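You operate a simulated robot arm through the tools that you are given. There is no shell and no other tool.

You run a simulated robot arm. Do the job below in one go: nothing can be reset, and whatever is moved stays where it is left.

JOB
The control door droops. Read its gauge, fit the shim that lifts it true, and latch the door.
Fine: Open the hinge clamp for the shim and close it again. The other parts on the stand stay put.

Only the result counts: the job must be done as asked and must still hold three seconds after the hand-in. Knocking over, shifting, dropping, spilling or breaking anything else fails it.

ROBOT AND FRAMES
A 7-joint arm with a two-finger parallel gripper on a trunk, on a base that drives. Base frame: it is fixed to the floor where the robot stands at the start and does not move with it; the origin is under the middle of the robot, x ahead of it, y to its left, z up. Units: m, degrees, N and s.
With the tool pointing down near the work surface it reaches from about 0.34 to 0.76 m from the robot's upright axis, wherever it stands. Its first joint turns from -115.0 to 115.0 degrees. Places, roughly: blank cover (29x7x27 cm) [2.9, -3.1, 0.7]; control door [3, -2, 1.3]; droop gauge [2.9, -1.5, 1.7]; handle of the control door [2.9, -1.7, 1.3]; hinge clamp of the control door [3.1, -2.6, 0.9]; hinge pin [2.75, -3, 1]; mesh cover (29x7x27 cm) [2.4, -3.2, 0.7]; shim [2.75, -3, 1]. Payload 3.91 kg.
The tool frame sits at the grasp point between the pads (the TCP): z along the fingers, y along the line on which they close. The tips reach 0.03 m beyond it. Largest opening 0.11 m; finger width 0.02, thickness 0.01; the body of the gripper, 0.048 by 0.112 m, starts 0.055 m behind the TCP.
Orientation is told as [roll, pitch, yaw] about the base's x, y, z axes, in that order, counted from this pose: with the fingers straight down and closing along the base's y, the tool's x points along the base's -x, its y along +y and its z along -z.

CONTROLS
- The arm moves only by the tool send_rows. Its argument "commands" is a list of rows, each an object (a shift or turn left out is 0, a gripper value left out holds the last) with "translation": the shift along the base's x, y, z in cm, a list of three; "rotation": the turn, a rotation vector about the base's x, y, z in degrees, a list of three. In form: [{"translation": [tx, ty, tz], "rotation": [wx, wy, wz]}, ...]. A call has 1 to 20 rows; each row is the pose to reach, as a shift and turn from the pose commanded when the call began. "jaw" is the finger opening in cm, from 0 to 11, set as the call begins (left out, the last holds). Rows are played at 5 a second. More than 0.05 m and 8.6 degrees between two rows, or a gripper value outside its range, and nothing of the call is played. A pose out of reach is approached as far as the arm can. The call stops where the force on the tool passes 40 N (or 10 N more than at its start, if that is more) or the arm is blocked; 0.2 s more then pass. Each finger travels about 0.108 m/s and halts on what it meets, pressing with about 24 N; the grip force reading is that of the motor and also rises with nothing between the fingers. The clock runs only during rows and for 0.2 s after the last one: add rows that repeat a pose to give the fingers time. It gives the time, the measured TCP pose, the force on the tool (base axes), the opening and the grip force at its end, in the units of the frame above (readings bear some noise), with the torque about the TCP (base axes, N m) and any sound that the robot's microphone picked up.
- Cameras (640 x 400 px; columns grow to the right, rows downward): "scene" is now at [0.0202, 0.1375, 1.5366]; the picture's right is [-0.19, -0.98, 0.00], its down [-0.55, 0.11, -0.83] and it looks along [0.81, -0.16, -0.56] (base axes); focal length 254 px, centre (320, 200). "wrist" rides on the gripper at [0.072, 0.017, -0.103] in the tool frame; the picture's right is [-0.23, 0.97, 0.00], its down [-0.76, -0.18, -0.62] and it looks along [-0.61, -0.14, 0.78] (tool axes); focal length 222 px, centre (320, 200). There is no depth. A picture from a camera that has moved, and an enlarged one, comes with that camera's place and axes in the base frame and with its lens. The place of the scene camera against the robot may be out by one fixed shift of up to 0.012 m in any direction.
- capture(camera): a new picture of that camera. The clock stands still meanwhile.
- raise_lower(by): slides the trunk up (or, below 0, down) by that many m; the arm and the scene camera ride with it, the base frame stays. It gives what a move gives, with no picture.
- steer(legs): drives the robot by 1 to 6 legs, each [ahead, turn to the left] in m and degrees, along the robot's own axes; the way and the turn of a leg run together, so that a leg with both is an arc; at most 1.5 m and 180 degrees a leg. The arm and the cameras ride along, it lands a little off, and it stops where it bumps. It gives what a move gives.
- turn_head(pan, tilt): turns the head with the scene camera to pan (to the left, within 155 degrees either way) and tilt (down, from -29 to 69), counted from straight ahead of the robot. It gives what a move gives.
- zoom(camera, box): a new picture of the part [left, top, right, bottom] of that camera's present view, enlarged. The clock stands still meanwhile.
- job_done(): hands the job in; it is judged then, once.

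Nothing tells you exact positions but the pictures and the camera data. Unless the task says otherwise, let go and move clear before handing in.

The tools are called by a JSON object that holds its "fn" and its "kwargs". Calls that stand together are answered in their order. send_rows: Moves the arm, as the interface text tells. Its arguments: {"type":"object","properties":{"commands":{"type":"array"},"jaw":{"type":"number"}},"required":["commands"]} The other tools are called the same way: raise_lower (by) slides the trunk up or down; steer (legs) drives the base; turn_head (pan, tilt) turns the head that bears the scene camera; capture (camera) takes a picture; zoom (camera, box) takes an enlarged picture of a part of a camera's view; job_done () hands the job in.

At the start:

```text
time_s: 0.0
tcp_pos: [0.4685, -0.1899, 1.0178]
tool_rot: [-0.1, 0.0, 0.0]
ft_force: [-0.2, 0.4, 0.1]
wrist_torque: [-0.02, 0.01, 0.0]
grip_width: 0.11
grasp_force: 0.1
trunk travel left (down, up): [-0.625, 0.365]
robot x, y, heading: [-0.0003, -0.0, 0.1]
head pan, tilt: [-10.9, 34.2]
```

scene: 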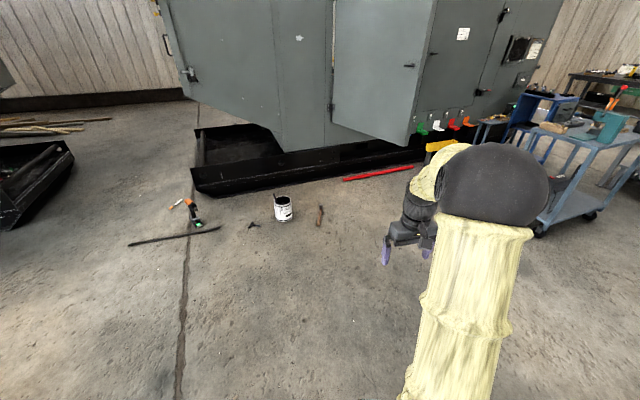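
wrist: 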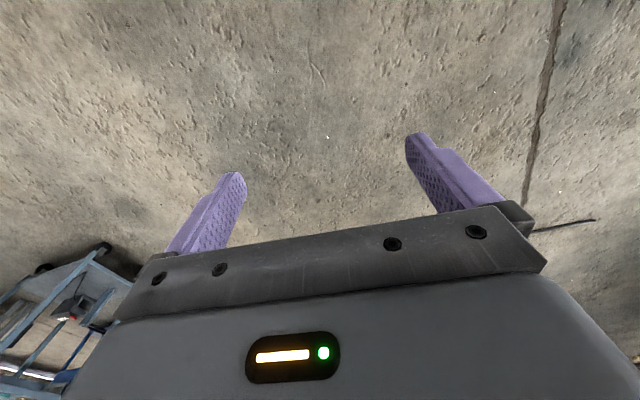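

I see a large grey cabinet ahead with coloured items along its lower edge, and carts to the right. The control door should be ahead-right near [3,-2,1.3]; I'll turn the head to look at it first.

{"fn": "turn_head", "kwargs": {"pan": -35, "tilt": 5}}

{"fn": "capture", "kwargs": {"camera": "scene"}}

```text
time_s: 0.9
tcp_pos: [0.4685, -0.1899, 1.0186]
tool_rot: [0.0, 0.0, 0.0]
ft_force: [0.4, 0.9, 0.4]
wrist_torque: [0.03, 0.03, 0.01]
grip_width: 0.1102
grasp_force: 0.3
trunk travel left (down, up): [-0.625, 0.365]
robot x, y, heading: [0.0024, -0.0013, 0.2]
head pan, tilt: [-35.0, 5.0]
```

```text
taken
camera scene: at [0.0086, 0.1016, 1.5835], right [-0.57, -0.82, 0.0], down [-0.07, 0.05, -1.0], along [0.82, -0.57, -0.09], focal length 254 px, centre (320, 200)
```

scene: 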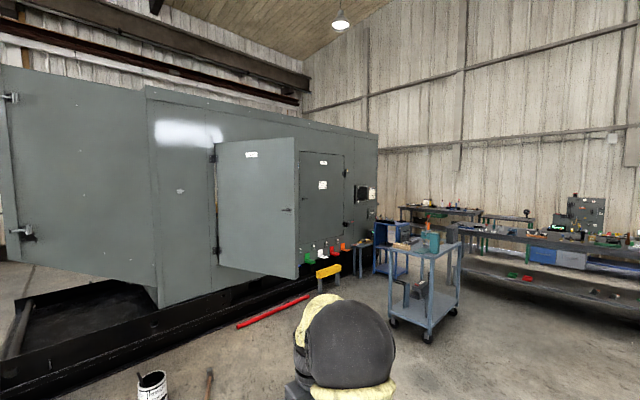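

The control door appears to be the panel around the centre of the picture with labels; I'll zoom for detail.

{"fn": "zoom", "kwargs": {"camera": "scene", "box": [200, 120, 400, 290]}}

{"fn": "zoom", "kwargs": {"camera": "scene", "box": [340, 180, 480, 340]}}

{"fn": "zoom", "kwargs": {"camera": "scene", "box": [280, 130, 400, 210]}}

```text
2.35 times, centred on (300, 205) of scene
camera zoom: at [0.0086, 0.1016, 1.5835], right [-0.57, -0.82, 0.0], down [-0.07, 0.05, -1.0], along [0.82, -0.57, -0.09], focal length 598 px, centre (367, 188)
```

zoom: 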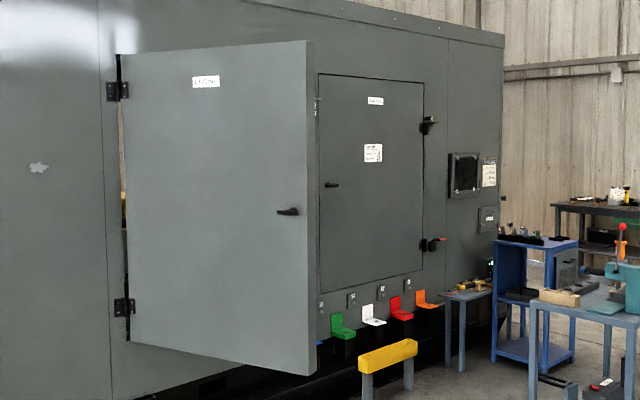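

```text
2.50 times, centred on (410, 260) of scene
camera zoom: at [0.0086, 0.1016, 1.5835], right [-0.57, -0.82, 0.0], down [-0.07, 0.05, -1.0], along [0.82, -0.57, -0.09], focal length 635 px, centre (95, 50)
```

zoom: 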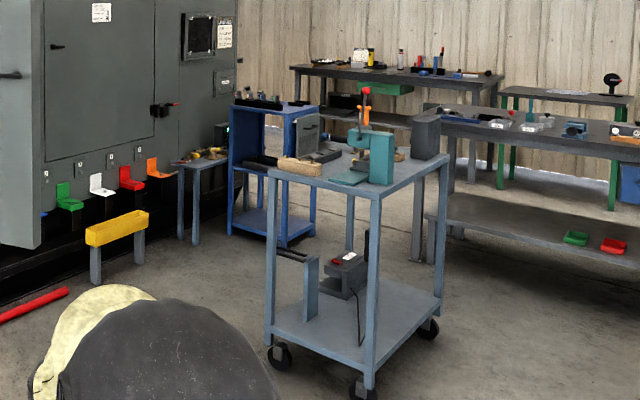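

```text
5.00 times, centred on (340, 170) of scene
camera zoom: at [0.0086, 0.1016, 1.5835], right [-0.57, -0.82, 0.0], down [-0.07, 0.05, -1.0], along [0.82, -0.57, -0.09], focal length 1270 px, centre (220, 350)
```

zoom: 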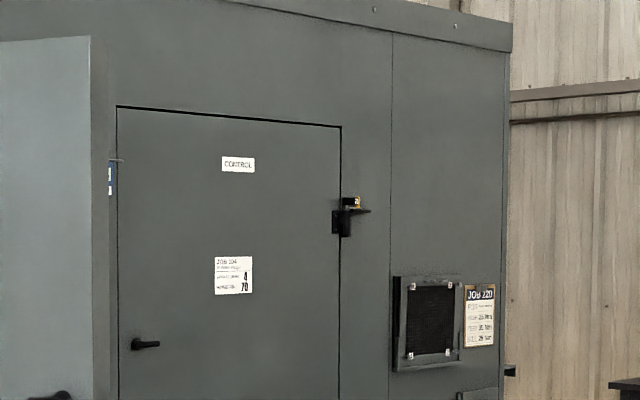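

The control door is hinged on its right with a red-handled clamp low right; the coloured brackets, a stand with tools, and a trolley stand near it. I'll look at the surroundings and my own footprint before driving.

{"fn": "turn_head", "kwargs": {"pan": -45, "tilt": 30}}

{"fn": "capture", "kwargs": {"camera": "scene"}}

{"fn": "turn_head", "kwargs": {"pan": -60, "tilt": 69}}

{"fn": "capture", "kwargs": {"camera": "scene"}}

```text
time_s: 1.8
tcp_pos: [0.4673, -0.1898, 1.0184]
tool_rot: [-0.1, 0.0, 0.0]
ft_force: [0.4, 1.1, -0.2]
wrist_torque: [0.01, 0.01, -0.01]
grip_width: 0.1102
grasp_force: 0.0
trunk travel left (down, up): [-0.625, 0.365]
robot x, y, heading: [-0.0051, 0.0022, -0.0]
head pan, tilt: [-45.0, 30.0]
```

```text
taken
camera scene: at [-0.0028, 0.0903, 1.5433], right [-0.71, -0.71, 0.0], down [-0.35, 0.35, -0.87], along [0.61, -0.61, -0.5], focal length 254 px, centre (320, 200)
```

scene: 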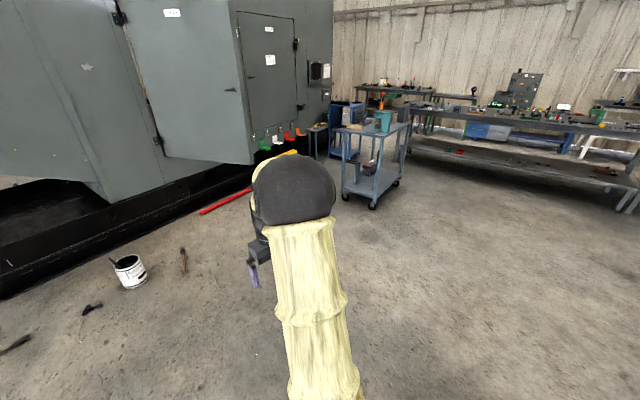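

```text
time_s: 2.9
tcp_pos: [0.4671, -0.1897, 1.0175]
tool_rot: [0.0, 0.1, 0.0]
ft_force: [-0.6, 0.2, 0.1]
wrist_torque: [0.0, 0.03, 0.01]
grip_width: 0.1101
grasp_force: 0.1
trunk travel left (down, up): [-0.625, 0.365]
robot x, y, heading: [-0.0002, -0.0026, 0.1]
head pan, tilt: [-60.0, 68.8]
```

```text
taken
camera scene: at [-0.0388, 0.1057, 1.4918], right [-0.87, -0.5, 0.0], down [-0.47, 0.81, -0.36], along [0.18, -0.31, -0.93], focal length 254 px, centre (320, 200)
```

scene: 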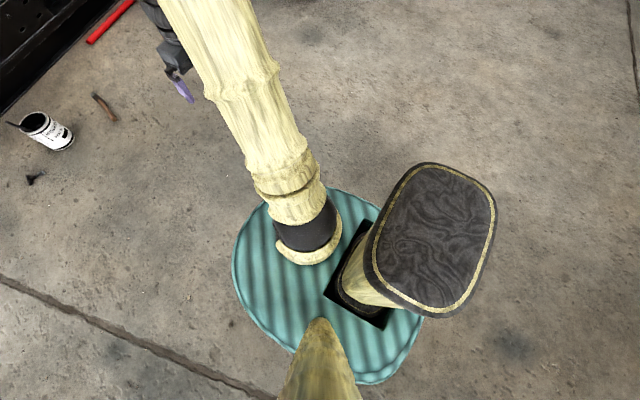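

The robot base is a disc roughly 0.3 m in radius, and there is a gap of about 1.1 m between the open big door's edge and the trolley. I'll drive part of the way toward the control door and look again.

{"fn": "steer", "kwargs": {"legs": [[0, -42], [0.8, 0], [0.6, 0]]}}

{"fn": "turn_head", "kwargs": {"pan": 10, "tilt": 10}}

{"fn": "capture", "kwargs": {"camera": "scene"}}

{"fn": "turn_head", "kwargs": {"pan": -15, "tilt": 35}}

{"fn": "capture", "kwargs": {"camera": "scene"}}

```text
time_s: 14.2
tcp_pos: [1.2255, -1.4366, 1.0177]
tool_rot: [0.0, -0.1, -44.3]
ft_force: [0.4, -0.3, 0.6]
wrist_torque: [-0.03, 0.01, -0.01]
grip_width: 0.11
grasp_force: 0.1
trunk travel left (down, up): [-0.625, 0.365]
robot x, y, heading: [1.0244, -0.9729, -44.1]
head pan, tilt: [-60.0, 68.8]
```

```text
time_s: 15.6
tcp_pos: [1.2245, -1.4357, 1.0181]
tool_rot: [-0.1, 0.0, -44.1]
ft_force: [0.2, -0.3, -0.4]
wrist_torque: [-0.01, 0.0, 0.0]
grip_width: 0.1099
grasp_force: 0.1
trunk travel left (down, up): [-0.625, 0.365]
robot x, y, heading: [1.0181, -0.9751, -43.9]
head pan, tilt: [10.0, 10.0]
```

```text
taken
camera scene: at [1.1556, -0.8735, 1.5755], right [-0.56, -0.83, 0.0], down [-0.14, 0.1, -0.98], along [0.81, -0.55, -0.17], focal length 254 px, centre (320, 200)
```

scene: 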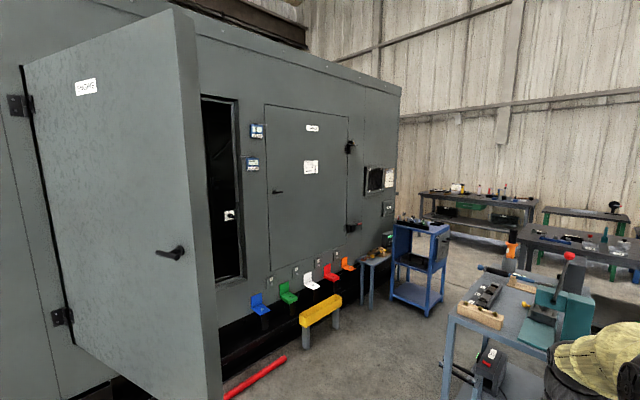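

```text
time_s: 16.5
tcp_pos: [1.2248, -1.4357, 1.0182]
tool_rot: [0.0, 0.0, -44.2]
ft_force: [-0.1, -0.4, 1.1]
wrist_torque: [-0.02, -0.03, -0.01]
grip_width: 0.11
grasp_force: 0.0
trunk travel left (down, up): [-0.625, 0.365]
robot x, y, heading: [1.0208, -0.9708, -44.1]
head pan, tilt: [-15.0, 35.0]
```

```text
taken
camera scene: at [1.1239, -0.8968, 1.5355], right [-0.86, -0.51, 0.0], down [-0.29, 0.49, -0.82], along [0.42, -0.7, -0.57], focal length 254 px, centre (320, 200)
```

scene: 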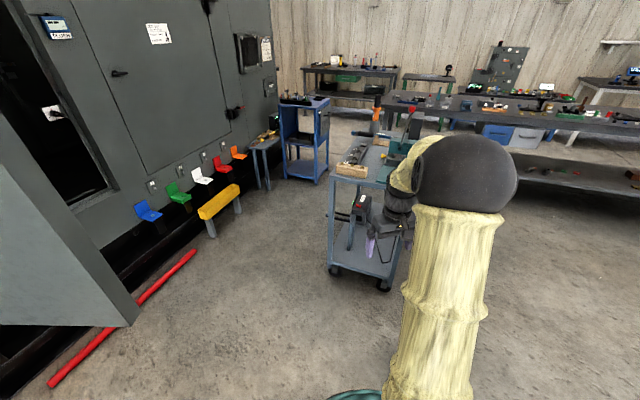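

Now I see two small display devices left of the control door, a card on the door, and the coloured bracket row. I'll zoom in on each.

{"fn": "turn_head", "kwargs": {"pan": 10, "tilt": 10}}

{"fn": "zoom", "kwargs": {"camera": "scene", "box": [235, 110, 285, 180]}}

{"fn": "zoom", "kwargs": {"camera": "scene", "box": [290, 110, 410, 240]}}

{"fn": "zoom", "kwargs": {"camera": "scene", "box": [290, 115, 340, 180]}}

{"fn": "zoom", "kwargs": {"camera": "scene", "box": [350, 200, 470, 310]}}

{"fn": "zoom", "kwargs": {"camera": "scene", "box": [230, 240, 370, 340]}}

```text
time_s: 17.4
tcp_pos: [1.2247, -1.4357, 1.0174]
tool_rot: [-0.1, -0.1, -44.2]
ft_force: [-0.3, -0.2, -0.8]
wrist_torque: [-0.01, 0.05, 0.03]
grip_width: 0.1098
grasp_force: 0.1
trunk travel left (down, up): [-0.625, 0.365]
robot x, y, heading: [1.023, -0.9716, -44.3]
head pan, tilt: [10.0, 10.0]
```

```text
5.71 times, centred on (260, 145) of scene
camera zoom: at [1.1556, -0.8735, 1.5755], right [-0.56, -0.83, 0.0], down [-0.14, 0.1, -0.98], along [0.81, -0.55, -0.17], focal length 1452 px, centre (663, 514)
```

zoom: 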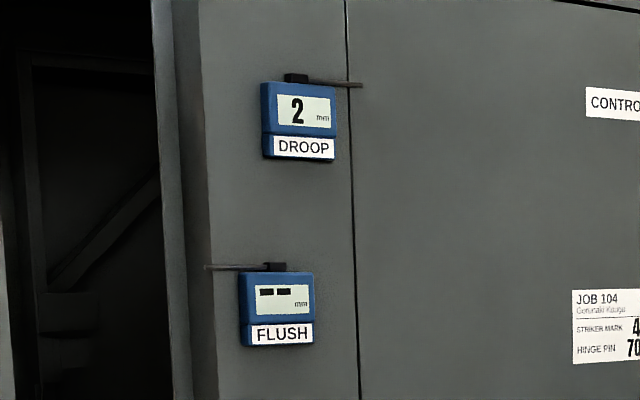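

```text
3.08 times, centred on (350, 175) of scene
camera zoom: at [1.1556, -0.8735, 1.5755], right [-0.56, -0.83, 0.0], down [-0.14, 0.1, -0.98], along [0.81, -0.55, -0.17], focal length 782 px, centre (228, 277)
```

zoom: 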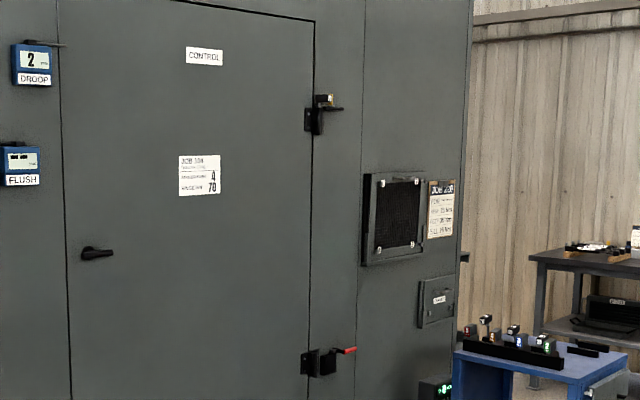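

```text
6.15 times, centred on (315, 148) of scene
camera zoom: at [1.1556, -0.8735, 1.5755], right [-0.56, -0.83, 0.0], down [-0.14, 0.1, -0.98], along [0.81, -0.55, -0.17], focal length 1563 px, centre (351, 523)
```

zoom: 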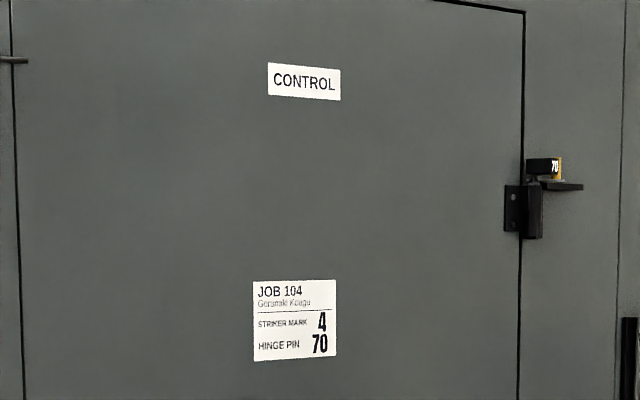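

```text
3.64 times, centred on (410, 255) of scene
camera zoom: at [1.1556, -0.8735, 1.5755], right [-0.56, -0.83, 0.0], down [-0.14, 0.1, -0.98], along [0.81, -0.55, -0.17], focal length 924 px, centre (-7, 0)
```

zoom: 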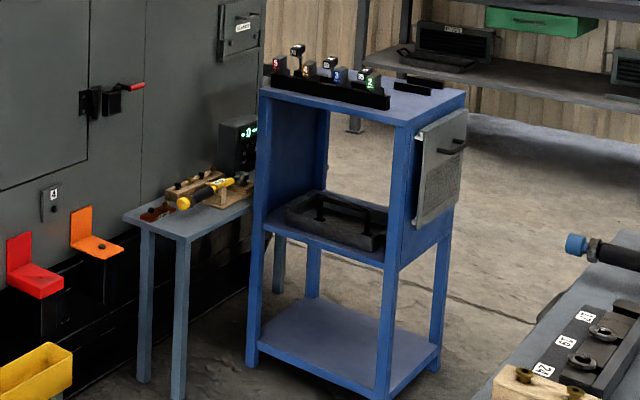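

```text
4.00 times, centred on (300, 290) of scene
camera zoom: at [1.1556, -0.8735, 1.5755], right [-0.56, -0.83, 0.0], down [-0.14, 0.1, -0.98], along [0.81, -0.55, -0.17], focal length 1016 px, centre (400, -160)
```

zoom: 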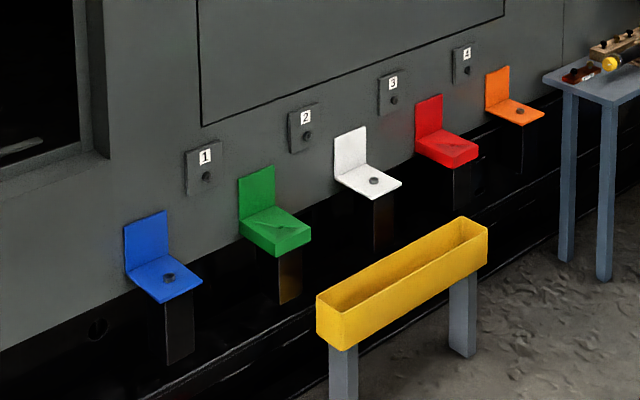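

The DROOP gauge reads "2 mm", and the rack on the blue stand holds numbered, coloured tabs (5, 4, 3, 2) and the red-handled clamp is at the lower hinge. I'll drive between the open door and the trolley to stand in front of the control door.

{"fn": "steer", "kwargs": {"legs": [[0, 9], [0.7, 0]]}}

{"fn": "capture", "kwargs": {"camera": "scene"}}

```text
time_s: 22.7
tcp_pos: [1.8763, -1.7932, 1.0178]
tool_rot: [0.0, 0.0, -34.3]
ft_force: [0.2, -0.1, -0.6]
wrist_torque: [0.01, 0.02, 0.01]
grip_width: 0.1099
grasp_force: 0.0
trunk travel left (down, up): [-0.625, 0.365]
robot x, y, heading: [1.5978, -1.3729, -34.1]
head pan, tilt: [10.0, 10.0]
```

```text
taken
camera scene: at [1.7119, -1.2488, 1.5755], right [-0.41, -0.91, 0.0], down [-0.16, 0.07, -0.98], along [0.9, -0.41, -0.17], focal length 254 px, centre (320, 200)
```

scene: 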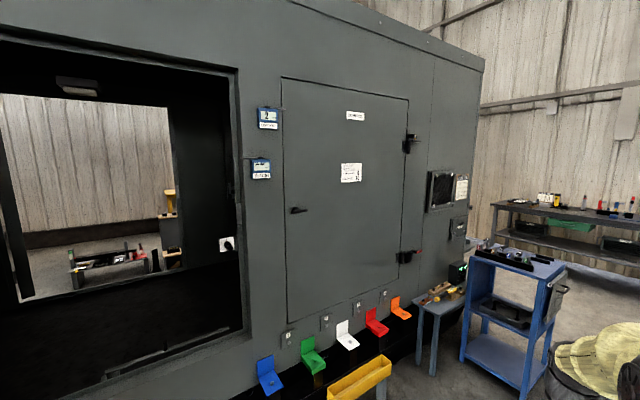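

The way is clear; I'm now just past the open door. I'll go on a bit and study the clamp, stand and trolley.

{"fn": "steer", "kwargs": {"legs": [[0.5, 0]]}}

{"fn": "turn_head", "kwargs": {"pan": -12, "tilt": 20}}

{"fn": "capture", "kwargs": {"camera": "scene"}}

{"fn": "turn_head", "kwargs": {"pan": -70, "tilt": 40}}

{"fn": "capture", "kwargs": {"camera": "scene"}}

```text
time_s: 26.1
tcp_pos: [2.2885, -2.0706, 1.019]
tool_rot: [0.0, 0.0, -34.1]
ft_force: [-0.4, -0.2, 0.8]
wrist_torque: [0.0, 0.01, 0.01]
grip_width: 0.1103
grasp_force: 0.1
trunk travel left (down, up): [-0.625, 0.365]
robot x, y, heading: [2.0098, -1.6518, -33.9]
head pan, tilt: [10.0, 10.0]
```

```text
time_s: 26.9
tcp_pos: [2.2876, -2.0711, 1.0174]
tool_rot: [0.0, 0.1, -34.0]
ft_force: [-0.1, 0.2, -0.1]
wrist_torque: [0.01, -0.02, 0.01]
grip_width: 0.11
grasp_force: 0.0
trunk travel left (down, up): [-0.625, 0.365]
robot x, y, heading: [2.0099, -1.651, -34.3]
head pan, tilt: [-12.0, 20.0]
```

```text
taken
camera scene: at [2.1018, -1.5568, 1.5593], right [-0.72, -0.69, 0.0], down [-0.24, 0.25, -0.94], along [0.65, -0.68, -0.34], focal length 254 px, centre (320, 200)
```

scene: 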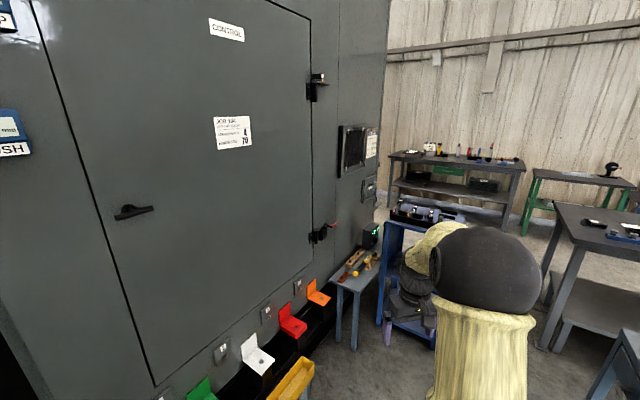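

```text
time_s: 28.2
tcp_pos: [2.2889, -2.0701, 1.0181]
tool_rot: [0.0, 0.1, -34.0]
ft_force: [0.1, 0.1, -0.4]
wrist_torque: [0.01, -0.03, -0.01]
grip_width: 0.1099
grasp_force: 0.0
trunk travel left (down, up): [-0.625, 0.365]
robot x, y, heading: [2.0107, -1.6506, -34.3]
head pan, tilt: [-70.0, 40.0]
```

```text
taken
camera scene: at [2.0166, -1.5722, 1.5279], right [-0.97, 0.24, 0.0], down [0.16, 0.62, -0.77], along [-0.19, -0.74, -0.64], focal length 254 px, centre (320, 200)
```

scene: 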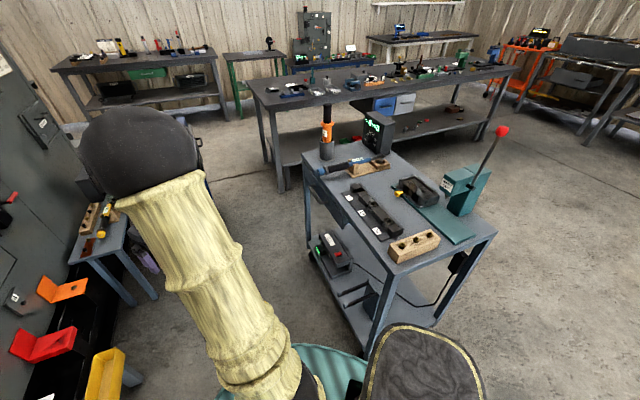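

I can see the trolley side and the corridor clearly now. Let me look closely at the clamp/hinge and the shim rack from here.

{"fn": "turn_head", "kwargs": {"pan": -12, "tilt": 20}}

{"fn": "zoom", "kwargs": {"camera": "scene", "box": [290, 205, 360, 260]}}

{"fn": "zoom", "kwargs": {"camera": "scene", "box": [380, 190, 460, 240]}}

{"fn": "zoom", "kwargs": {"camera": "scene", "box": [95, 190, 165, 240]}}

{"fn": "zoom", "kwargs": {"camera": "scene", "box": [290, 60, 390, 160]}}

```text
time_s: 29.4
tcp_pos: [2.2883, -2.0719, 1.0183]
tool_rot: [0.0, 0.1, -34.1]
ft_force: [0.0, -0.6, -0.4]
wrist_torque: [-0.01, -0.02, -0.01]
grip_width: 0.1102
grasp_force: 0.1
trunk travel left (down, up): [-0.625, 0.365]
robot x, y, heading: [2.0064, -1.6543, -33.7]
head pan, tilt: [-12.0, 20.0]
```

```text
7.27 times, centred on (325, 232) of scene
camera zoom: at [2.1017, -1.5569, 1.5592], right [-0.72, -0.69, 0.0], down [-0.24, 0.25, -0.94], along [0.65, -0.68, -0.34], focal length 1848 px, centre (284, -36)
```

zoom: 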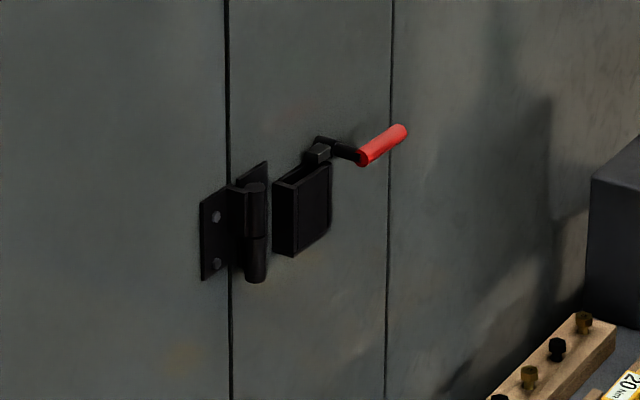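

```text
8.00 times, centred on (420, 215) of scene
camera zoom: at [2.1017, -1.5569, 1.5592], right [-0.72, -0.69, 0.0], down [-0.24, 0.25, -0.94], along [0.65, -0.68, -0.34], focal length 2032 px, centre (-480, 80)
```

zoom: 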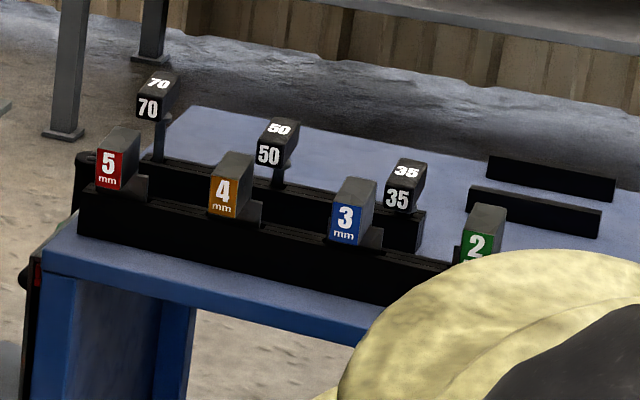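

```text
8.00 times, centred on (130, 215) of scene
camera zoom: at [2.1017, -1.5569, 1.5592], right [-0.72, -0.69, 0.0], down [-0.24, 0.25, -0.94], along [0.65, -0.68, -0.34], focal length 2032 px, centre (1840, 80)
```

zoom: 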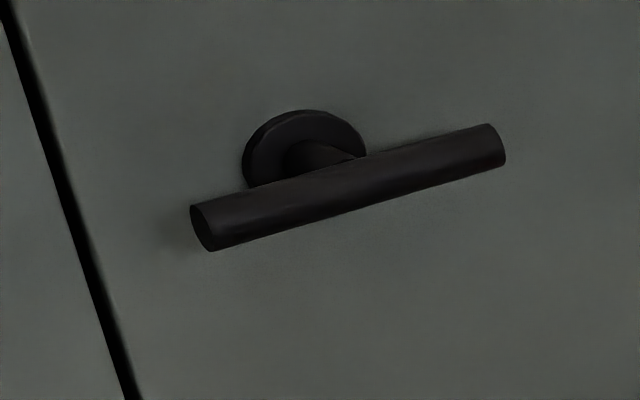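

```text
4.00 times, centred on (340, 110) of scene
camera zoom: at [2.1017, -1.5569, 1.5592], right [-0.72, -0.69, 0.0], down [-0.24, 0.25, -0.94], along [0.65, -0.68, -0.34], focal length 1016 px, centre (240, 560)
```

zoom: 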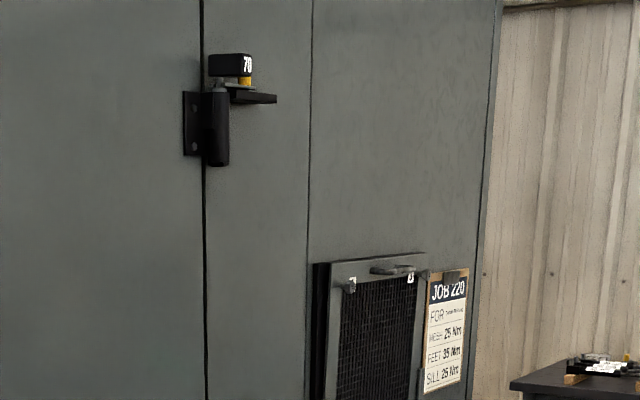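

The rack holds shims 5, 4, 3 and 2 mm and pins 70, 50, 35; the lower hinge has a boxed clamp with a red-handled lever on top. I'll raise the trunk so the arm rides clear, and drive to a spot from which clamp and rack are both within reach.

{"fn": "raise_lower", "kwargs": {"by": 0.3}}

{"fn": "steer", "kwargs": {"legs": [[0, -33], [0.4, 0]]}}

{"fn": "turn_head", "kwargs": {"pan": 30, "tilt": 40}}

{"fn": "capture", "kwargs": {"camera": "scene"}}

```text
time_s: 32.5
tcp_pos: [2.2877, -2.0717, 1.3181]
tool_rot: [0.0, 0.1, -34.0]
ft_force: [0.0, -0.2, -0.9]
wrist_torque: [-0.03, -0.01, 0.01]
grip_width: 0.1099
grasp_force: 0.1
trunk travel left (down, up): [-0.925, 0.065]
robot x, y, heading: [2.0069, -1.6514, -34.0]
head pan, tilt: [-12.0, 20.0]
```

```text
time_s: 37.6
tcp_pos: [2.1683, -2.5331, 1.3175]
tool_rot: [-0.1, 0.1, -67.3]
ft_force: [0.0, 0.3, -0.3]
wrist_torque: [0.01, 0.02, 0.02]
grip_width: 0.1098
grasp_force: 0.0
trunk travel left (down, up): [-0.925, 0.065]
robot x, y, heading: [2.1653, -2.0255, -67.4]
head pan, tilt: [-12.0, 20.0]
```

```text
time_s: 38.7
tcp_pos: [2.1673, -2.5336, 1.3192]
tool_rot: [0.0, -0.1, -67.4]
ft_force: [-0.4, -0.5, -0.7]
wrist_torque: [0.02, -0.03, -0.01]
grip_width: 0.1099
grasp_force: 0.0
trunk travel left (down, up): [-0.925, 0.065]
robot x, y, heading: [2.1617, -2.0306, -67.2]
head pan, tilt: [30.0, 40.0]
```

```text
taken
camera scene: at [2.3429, -1.965, 1.8279], right [-0.61, -0.79, 0.0], down [-0.51, 0.39, -0.77], along [0.61, -0.47, -0.64], focal length 254 px, centre (320, 200)
```

scene: 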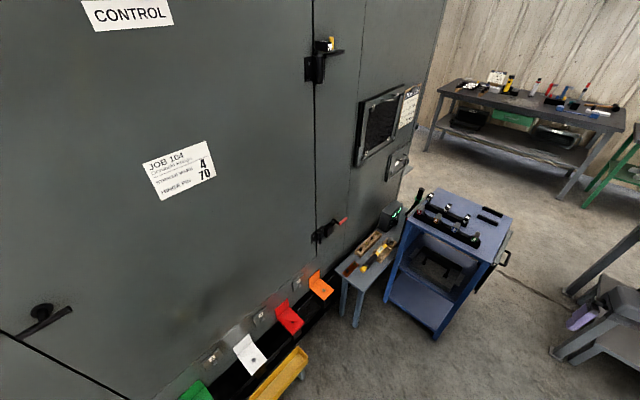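

{"fn": "zoom", "kwargs": {"camera": "scene", "box": [295, 200, 365, 260]}}

{"fn": "zoom", "kwargs": {"camera": "scene", "box": [390, 180, 520, 260]}}

{"fn": "zoom", "kwargs": {"camera": "scene", "box": [295, 20, 365, 90]}}

```text
6.67 times, centred on (330, 230) of scene
camera zoom: at [2.3429, -1.965, 1.8279], right [-0.61, -0.79, 0.0], down [-0.51, 0.39, -0.77], along [0.61, -0.47, -0.64], focal length 1694 px, centre (253, 0)
```

zoom: 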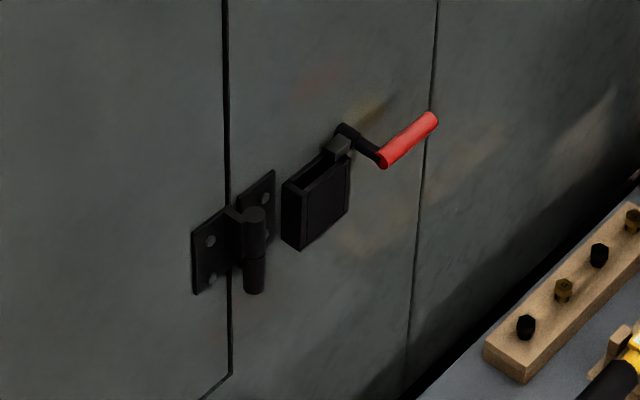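

```text
4.92 times, centred on (455, 220) of scene
camera zoom: at [2.3429, -1.965, 1.8279], right [-0.61, -0.79, 0.0], down [-0.51, 0.39, -0.77], along [0.61, -0.47, -0.64], focal length 1251 px, centre (-345, 102)
```

zoom: 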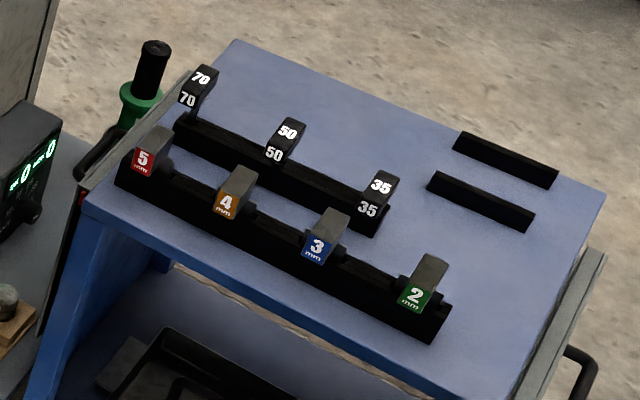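

```text
5.71 times, centred on (330, 55) of scene
camera zoom: at [2.3429, -1.965, 1.8279], right [-0.61, -0.79, 0.0], down [-0.51, 0.39, -0.77], along [0.61, -0.47, -0.64], focal length 1452 px, centre (263, 1029)
```

zoom: 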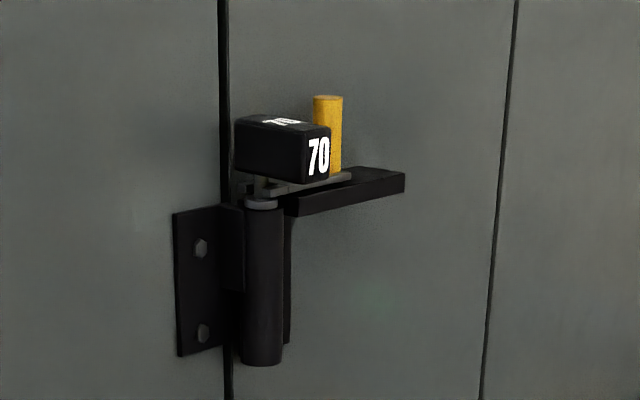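

The clamp is a box with a slot on top and a red lever at its right end; the 2 mm shim is the rack's right-most (nearest) block at about [2.52,-2.96,1.0]. I'll move a bit further on and turn toward the cabinet for a closer view.

{"fn": "steer", "kwargs": {"legs": [[0.25, 0], [0, 50]]}}

{"fn": "turn_head", "kwargs": {"pan": -10, "tilt": 50}}

{"fn": "capture", "kwargs": {"camera": "scene"}}

{"fn": "capture", "kwargs": {"camera": "wrist"}}

```text
time_s: 43.9
tcp_pos: [2.6473, -2.5837, 1.3183]
tool_rot: [-0.1, 0.1, -17.8]
ft_force: [0.8, -0.4, -0.5]
wrist_torque: [-0.01, 0.05, -0.02]
grip_width: 0.1099
grasp_force: 0.0
trunk travel left (down, up): [-0.925, 0.065]
robot x, y, heading: [2.2622, -2.2585, -17.9]
head pan, tilt: [30.0, 40.0]
```

```text
time_s: 45.0
tcp_pos: [2.6475, -2.5842, 1.3171]
tool_rot: [0.0, 0.0, -17.8]
ft_force: [-0.3, -0.2, 0.5]
wrist_torque: [-0.01, -0.01, -0.01]
grip_width: 0.11
grasp_force: 0.0
trunk travel left (down, up): [-0.925, 0.065]
robot x, y, heading: [2.2617, -2.2571, -17.6]
head pan, tilt: [-10.0, 50.0]
```

```text
taken
camera scene: at [2.3115, -2.1303, 1.8137], right [-0.47, -0.89, 0.0], down [-0.68, 0.36, -0.64], along [0.57, -0.3, -0.77], focal length 254 px, centre (320, 200)
```

scene: 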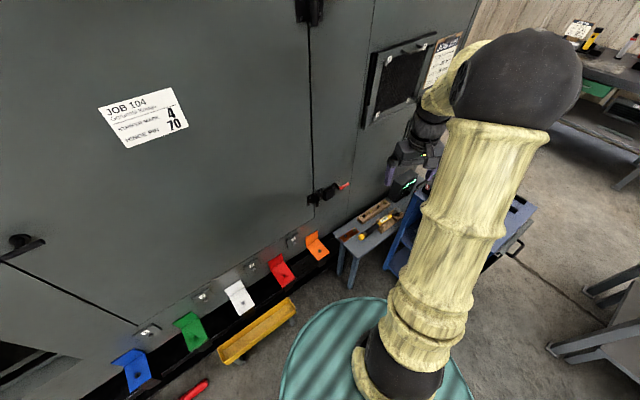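

```text
taken
camera wrist: at [2.5823, -2.5452, 1.4209], right [0.51, 0.86, 0.0], down [0.67, -0.4, 0.62], along [0.53, -0.32, -0.78], focal length 222 px, centre (320, 200)
```

wrist: 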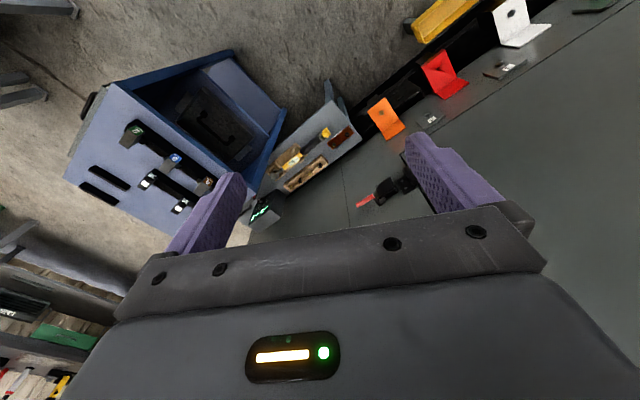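

The arm now hovers between the stand and the cabinet, and the clamp is visible in both cameras. I'll zoom on it.

{"fn": "zoom", "kwargs": {"camera": "scene", "box": [295, 165, 365, 220]}}

{"fn": "zoom", "kwargs": {"camera": "wrist", "box": [340, 140, 430, 220]}}

{"fn": "zoom", "kwargs": {"camera": "wrist", "box": [70, 100, 250, 230]}}

```text
7.27 times, centred on (330, 192) of scene
camera zoom: at [2.3115, -2.1303, 1.8137], right [-0.47, -0.89, 0.0], down [-0.68, 0.36, -0.64], along [0.57, -0.3, -0.77], focal length 1848 px, centre (247, 254)
```

zoom: 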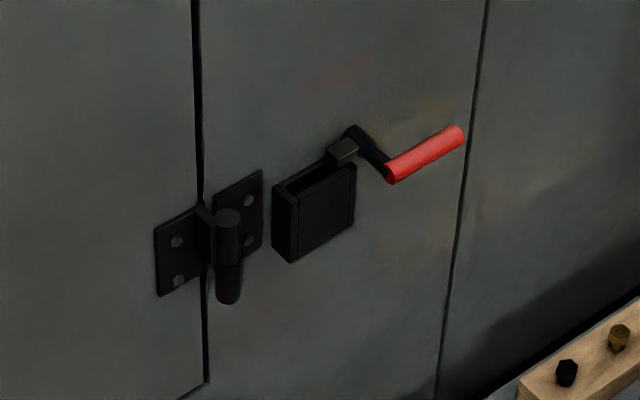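

```text
5.00 times, centred on (385, 180) of wrist
camera zoom: at [2.5823, -2.5452, 1.4209], right [0.51, 0.86, 0.0], down [0.67, -0.4, 0.62], along [0.53, -0.32, -0.78], focal length 1111 px, centre (-5, 300)
```

zoom: 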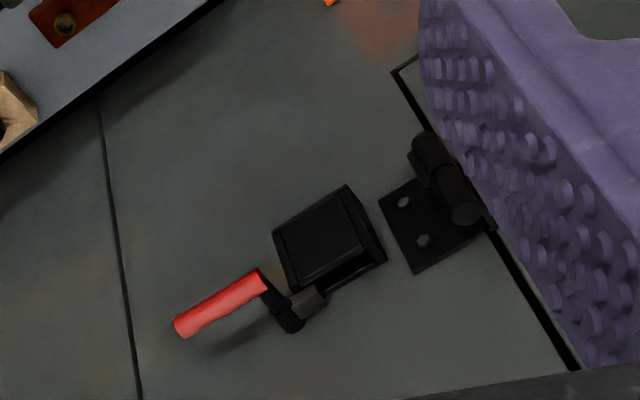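

```text
3.08 times, centred on (160, 165) of wrist
camera zoom: at [2.5823, -2.5452, 1.4209], right [0.51, 0.86, 0.0], down [0.67, -0.4, 0.62], along [0.53, -0.32, -0.78], focal length 684 px, centre (812, 308)
```

zoom: 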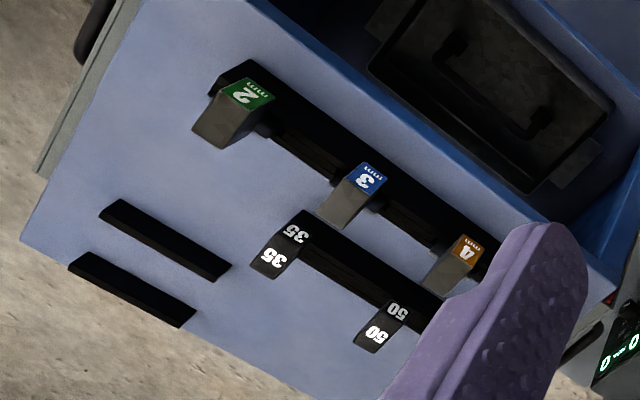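

From both cameras I place the red lever at about (3.02…3.03, -2.62…-2.68, 0.876), the clamp pocket at about (3.05, -2.58, 0.855). I'll shift the robot to about (2.45,-2.40) so both clamp and rack are well within reach.

{"fn": "steer", "kwargs": {"legs": [[0, -19], [0.23, 0]]}}

{"fn": "turn_head", "kwargs": {"pan": 10, "tilt": 50}}

{"fn": "capture", "kwargs": {"camera": "scene"}}

{"fn": "capture", "kwargs": {"camera": "wrist"}}

```text
time_s: 48.3
tcp_pos: [2.7051, -2.8284, 1.3176]
tool_rot: [0.0, 0.0, -36.7]
ft_force: [0.8, -0.1, -0.7]
wrist_torque: [0.0, 0.02, -0.02]
grip_width: 0.11
grasp_force: 0.1
trunk travel left (down, up): [-0.925, 0.065]
robot x, y, heading: [2.447, -2.3979, -36.5]
head pan, tilt: [-10.0, 50.0]
```

```text
time_s: 49.1
tcp_pos: [2.7053, -2.8287, 1.318]
tool_rot: [0.1, 0.0, -36.7]
ft_force: [0.2, 0.4, -0.9]
wrist_torque: [-0.01, 0.0, -0.03]
grip_width: 0.1101
grasp_force: 0.1
trunk travel left (down, up): [-0.925, 0.065]
robot x, y, heading: [2.442, -2.4014, -36.7]
head pan, tilt: [10.0, 50.0]
```

```text
taken
camera scene: at [2.5488, -2.2712, 1.8137], right [-0.45, -0.89, 0.0], down [-0.68, 0.34, -0.64], along [0.57, -0.29, -0.77], focal length 254 px, centre (320, 200)
```

scene: 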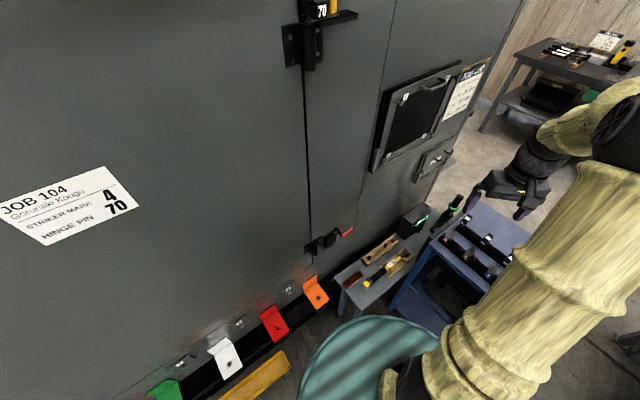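

```text
taken
camera wrist: at [2.6556, -2.771, 1.4209], right [0.76, 0.65, 0.0], down [0.5, -0.6, 0.62], along [0.4, -0.48, -0.78], focal length 222 px, centre (320, 200)
```

wrist: 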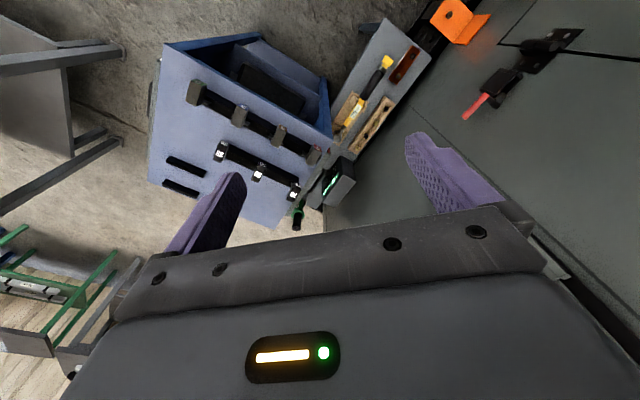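

Good vantage: the wrist camera now sees the clamp from its right side and the rack from above. I'll zoom on both.

{"fn": "zoom", "kwargs": {"camera": "wrist", "box": [450, 25, 590, 125]}}

{"fn": "zoom", "kwargs": {"camera": "scene", "box": [300, 215, 360, 260]}}

{"fn": "zoom", "kwargs": {"camera": "wrist", "box": [160, 60, 340, 220]}}

{"fn": "zoom", "kwargs": {"camera": "scene", "box": [410, 190, 530, 300]}}

```text
4.00 times, centred on (520, 75) of wrist
camera zoom: at [2.6556, -2.771, 1.4209], right [0.76, 0.65, 0.0], down [0.5, -0.6, 0.62], along [0.4, -0.48, -0.78], focal length 888 px, centre (-480, 700)
```

zoom: 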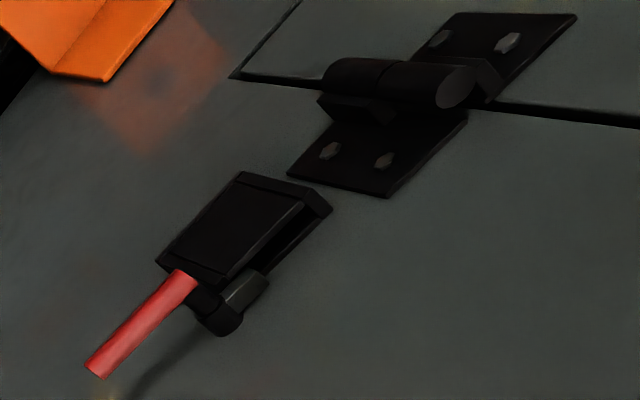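

```text
8.89 times, centred on (330, 238) of scene
camera zoom: at [2.5488, -2.2712, 1.8137], right [-0.45, -0.89, 0.0], down [-0.68, 0.34, -0.64], along [0.57, -0.29, -0.77], focal length 2258 px, centre (231, -133)
```

zoom: 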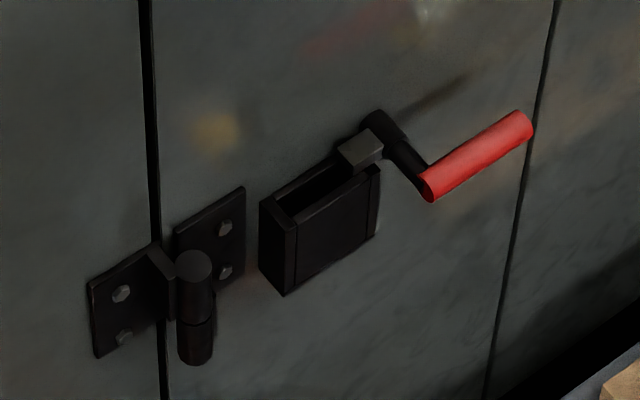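

```text
2.50 times, centred on (250, 140) of wrist
camera zoom: at [2.6556, -2.771, 1.4209], right [0.76, 0.65, 0.0], down [0.5, -0.6, 0.62], along [0.4, -0.48, -0.78], focal length 555 px, centre (495, 350)
```

zoom: 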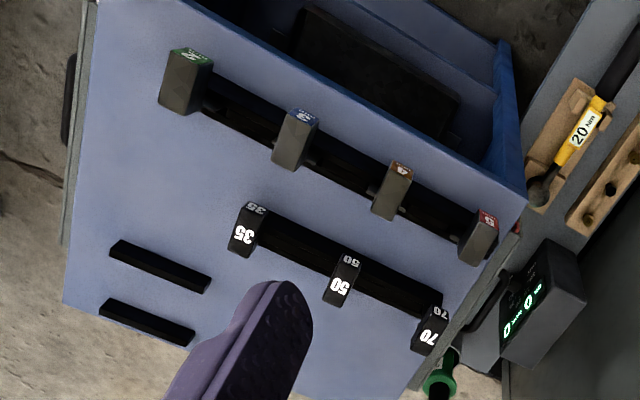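

```text
3.64 times, centred on (470, 245) of scene
camera zoom: at [2.5488, -2.2712, 1.8137], right [-0.45, -0.89, 0.0], down [-0.68, 0.34, -0.64], along [0.57, -0.29, -0.77], focal length 924 px, centre (-226, 36)
```

zoom: 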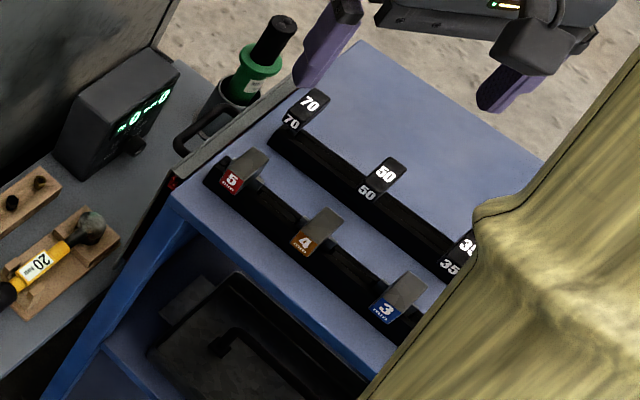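

The lever looks like a crank: an arm coming out from a hub at the top-right of the pocket, with the red grip parallel to the cabinet face. I'll bring the wrist camera nearer from the right front to understand the hinge axis and the slot.

{"fn": "send_rows", "kwargs": {"commands": [{"translation": [1.5, 0.8, -2.2], "rotation": [0, 0, 8]}, {"translation": [3, 1.6, -4.4], "rotation": [0, 0, 16]}, {"translation": [4.5, 2.4, -6.6], "rotation": [0, 0, 24]}, {"translation": [6, 3.2, -8.8], "rotation": [0, 0, 32]}, {"translation": [7.5, 4, -11], "rotation": [0, 0, 40]}, {"translation": [9, 4.8, -13.2], "rotation": [0, 0, 48]}, {"translation": [10.5, 5.6, -15.4], "rotation": [0, 0, 56]}, {"translation": [12, 6.4, -17.6], "rotation": [0, 0, 64]}, {"translation": [13.5, 7.2, -19.8], "rotation": [0, 0, 72]}, {"translation": [15, 8, -21.8], "rotation": [0, 0, 80]}], "jaw": 11}}

{"fn": "capture", "kwargs": {"camera": "wrist"}}

{"fn": "capture", "kwargs": {"camera": "scene"}}

```text
time_s: 51.3
tcp_pos: [2.8572, -2.7464, 1.0998]
tool_rot: [0.0, 0.0, 43.6]
ft_force: [-0.1, 0.4, 0.1]
wrist_torque: [0.02, 0.01, -0.01]
grip_width: 0.11
grasp_force: 0.1
trunk travel left (down, up): [-0.925, 0.065]
robot x, y, heading: [2.4444, -2.3892, -36.5]
head pan, tilt: [10.0, 50.0]
```

```text
taken
camera wrist: at [2.7915, -2.7842, 1.2028], right [-0.51, 0.86, 0.0], down [0.67, 0.4, 0.62], along [0.54, 0.31, -0.78], focal length 222 px, centre (320, 200)
```

wrist: 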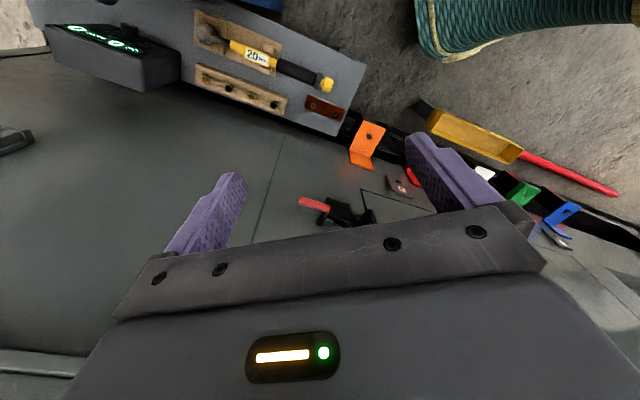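

```text
taken
camera scene: at [2.55, -2.2712, 1.8136], right [-0.45, -0.89, 0.0], down [-0.69, 0.34, -0.64], along [0.57, -0.29, -0.77], focal length 254 px, centre (320, 200)
```

scene: 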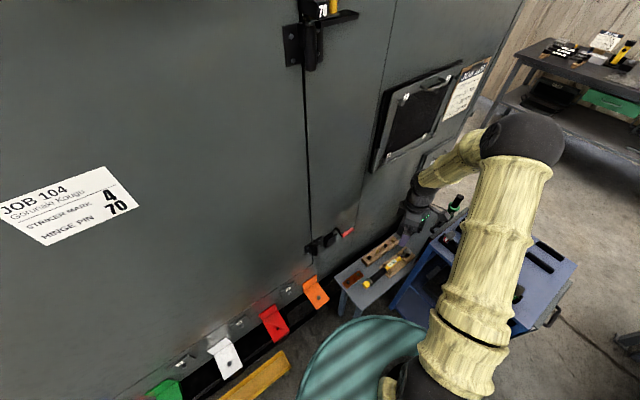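

{"fn": "zoom", "kwargs": {"camera": "wrist", "box": [290, 180, 390, 240]}}

```text
6.40 times, centred on (340, 210) of wrist
camera zoom: at [2.7915, -2.7842, 1.2028], right [-0.51, 0.86, 0.0], down [0.67, 0.4, 0.62], along [0.54, 0.31, -0.78], focal length 1422 px, centre (192, 136)
```

zoom: 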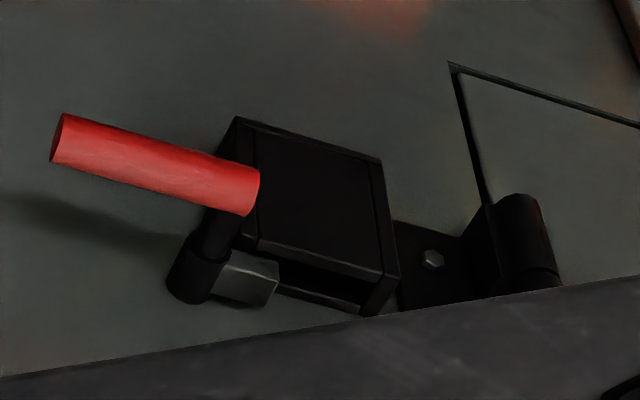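

The hub and arm appear aligned along the face normal, so the red grip likely swings in a plane parallel to the cabinet. Before testing it, I'll look at the shim blocks' shape more closely.

{"fn": "zoom", "kwargs": {"camera": "scene", "box": [425, 205, 475, 245]}}

{"fn": "turn_head", "kwargs": {"pan": -30, "tilt": 50}}

{"fn": "capture", "kwargs": {"camera": "scene"}}

```text
10.00 times, centred on (450, 225) of scene
camera zoom: at [2.55, -2.2712, 1.8136], right [-0.45, -0.89, 0.0], down [-0.69, 0.34, -0.64], along [0.57, -0.29, -0.77], focal length 2540 px, centre (-980, -50)
```

zoom: 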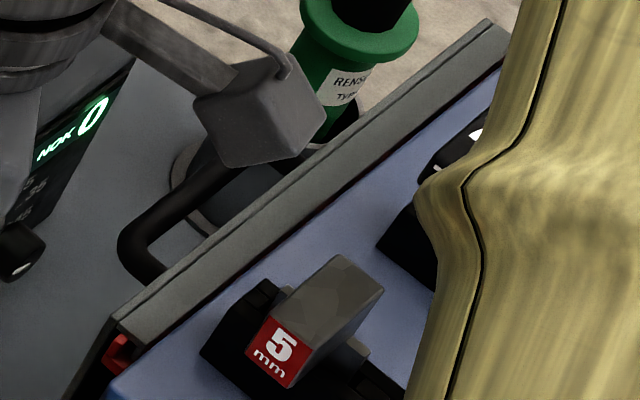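

```text
time_s: 52.4
tcp_pos: [2.855, -2.7477, 1.0994]
tool_rot: [0.1, 0.0, 43.2]
ft_force: [1.0, -0.3, -0.4]
wrist_torque: [0.0, 0.02, 0.02]
grip_width: 0.1099
grasp_force: 0.1
trunk travel left (down, up): [-0.925, 0.065]
robot x, y, heading: [2.4406, -2.3972, -36.8]
head pan, tilt: [-30.0, 50.0]
```

```text
taken
camera scene: at [2.5107, -2.3072, 1.8137], right [-0.92, -0.4, 0.0], down [-0.3, 0.7, -0.64], along [0.26, -0.59, -0.77], focal length 254 px, centre (320, 200)
```

scene: 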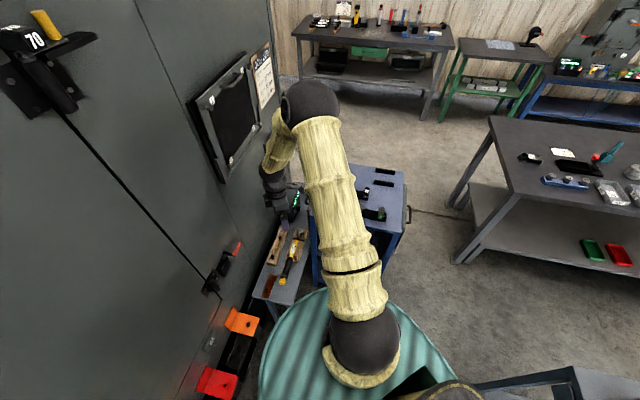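

{"fn": "zoom", "kwargs": {"camera": "scene", "box": [345, 175, 415, 225]}}

```text
8.00 times, centred on (380, 200) of scene
camera zoom: at [2.5107, -2.3072, 1.8137], right [-0.92, -0.4, 0.0], down [-0.3, 0.7, -0.64], along [0.26, -0.59, -0.77], focal length 2032 px, centre (-160, 200)
```

zoom: 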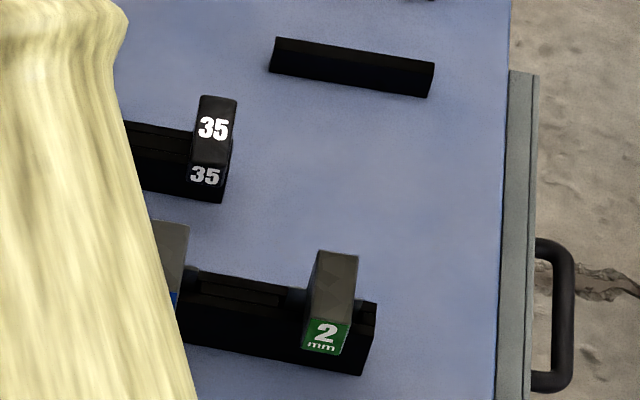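

From two wrist views I get the grip from (3.031,-2.625,0.875) to (3.044,-2.683,0.869), hub at (3.073,-2.62,0.875), and the pocket top about (3.048–3.070, -2.553…-2.605, 0.857). Next I'll take a close look at the 2 mm shim with the wrist camera.

{"fn": "send_rows", "kwargs": {"commands": [{"translation": [-2, -1, 1.5], "rotation": [0, 0, -8]}, {"translation": [-4, -2, 3], "rotation": [0, 0, -16]}, {"translation": [-6, -3, 4.5], "rotation": [0, 0, -24]}, {"translation": [-8, -4, 6], "rotation": [0, 0, -32]}, {"translation": [-10, -5, 7.5], "rotation": [0, 0, -40]}, {"translation": [-12, -6, 8], "rotation": [0, 0, -48]}, {"translation": [-14, -7, 8], "rotation": [0, 0, -56]}, {"translation": [-16, -8, 8], "rotation": [0, 0, -64]}, {"translation": [-18.5, -9, 8], "rotation": [0, 0, -72]}, {"translation": [-21, -10, 8], "rotation": [0, 0, -80]}, {"translation": [-23.5, -11, 8], "rotation": [0, 0, -88]}, {"translation": [-26, -12, 8], "rotation": [0, 0, -96]}, {"translation": [-28.5, -13, 8], "rotation": [0, 0, -104]}, {"translation": [-30, -14, 8], "rotation": [0, 0, -112]}, {"translation": [-31.5, -15, 8], "rotation": [0, 0, -120]}]}}

{"fn": "capture", "kwargs": {"camera": "wrist"}}

```text
time_s: 55.6
tcp_pos: [2.5388, -2.897, 1.1805]
tool_rot: [0.0, 0.0, -76.8]
ft_force: [0.3, 0.1, 0.6]
wrist_torque: [0.04, 0.0, -0.03]
grip_width: 0.1101
grasp_force: 0.1
trunk travel left (down, up): [-0.925, 0.065]
robot x, y, heading: [2.4427, -2.3967, -36.6]
head pan, tilt: [-30.0, 50.0]
```

```text
taken
camera wrist: at [2.5369, -2.8222, 1.2825], right [1.0, 0.0, 0.0], down [0.0, -0.78, 0.62], along [0.0, -0.62, -0.78], focal length 222 px, centre (320, 200)
```

wrist: 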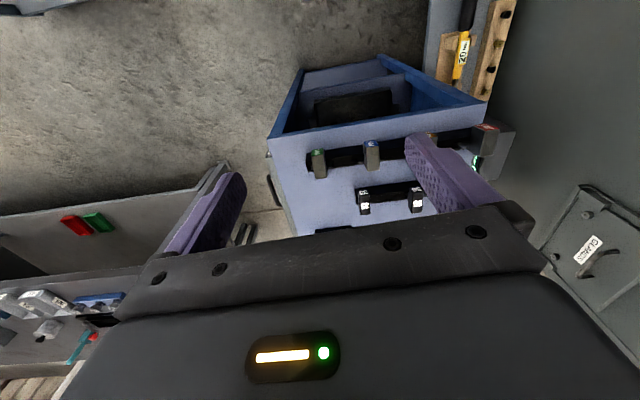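

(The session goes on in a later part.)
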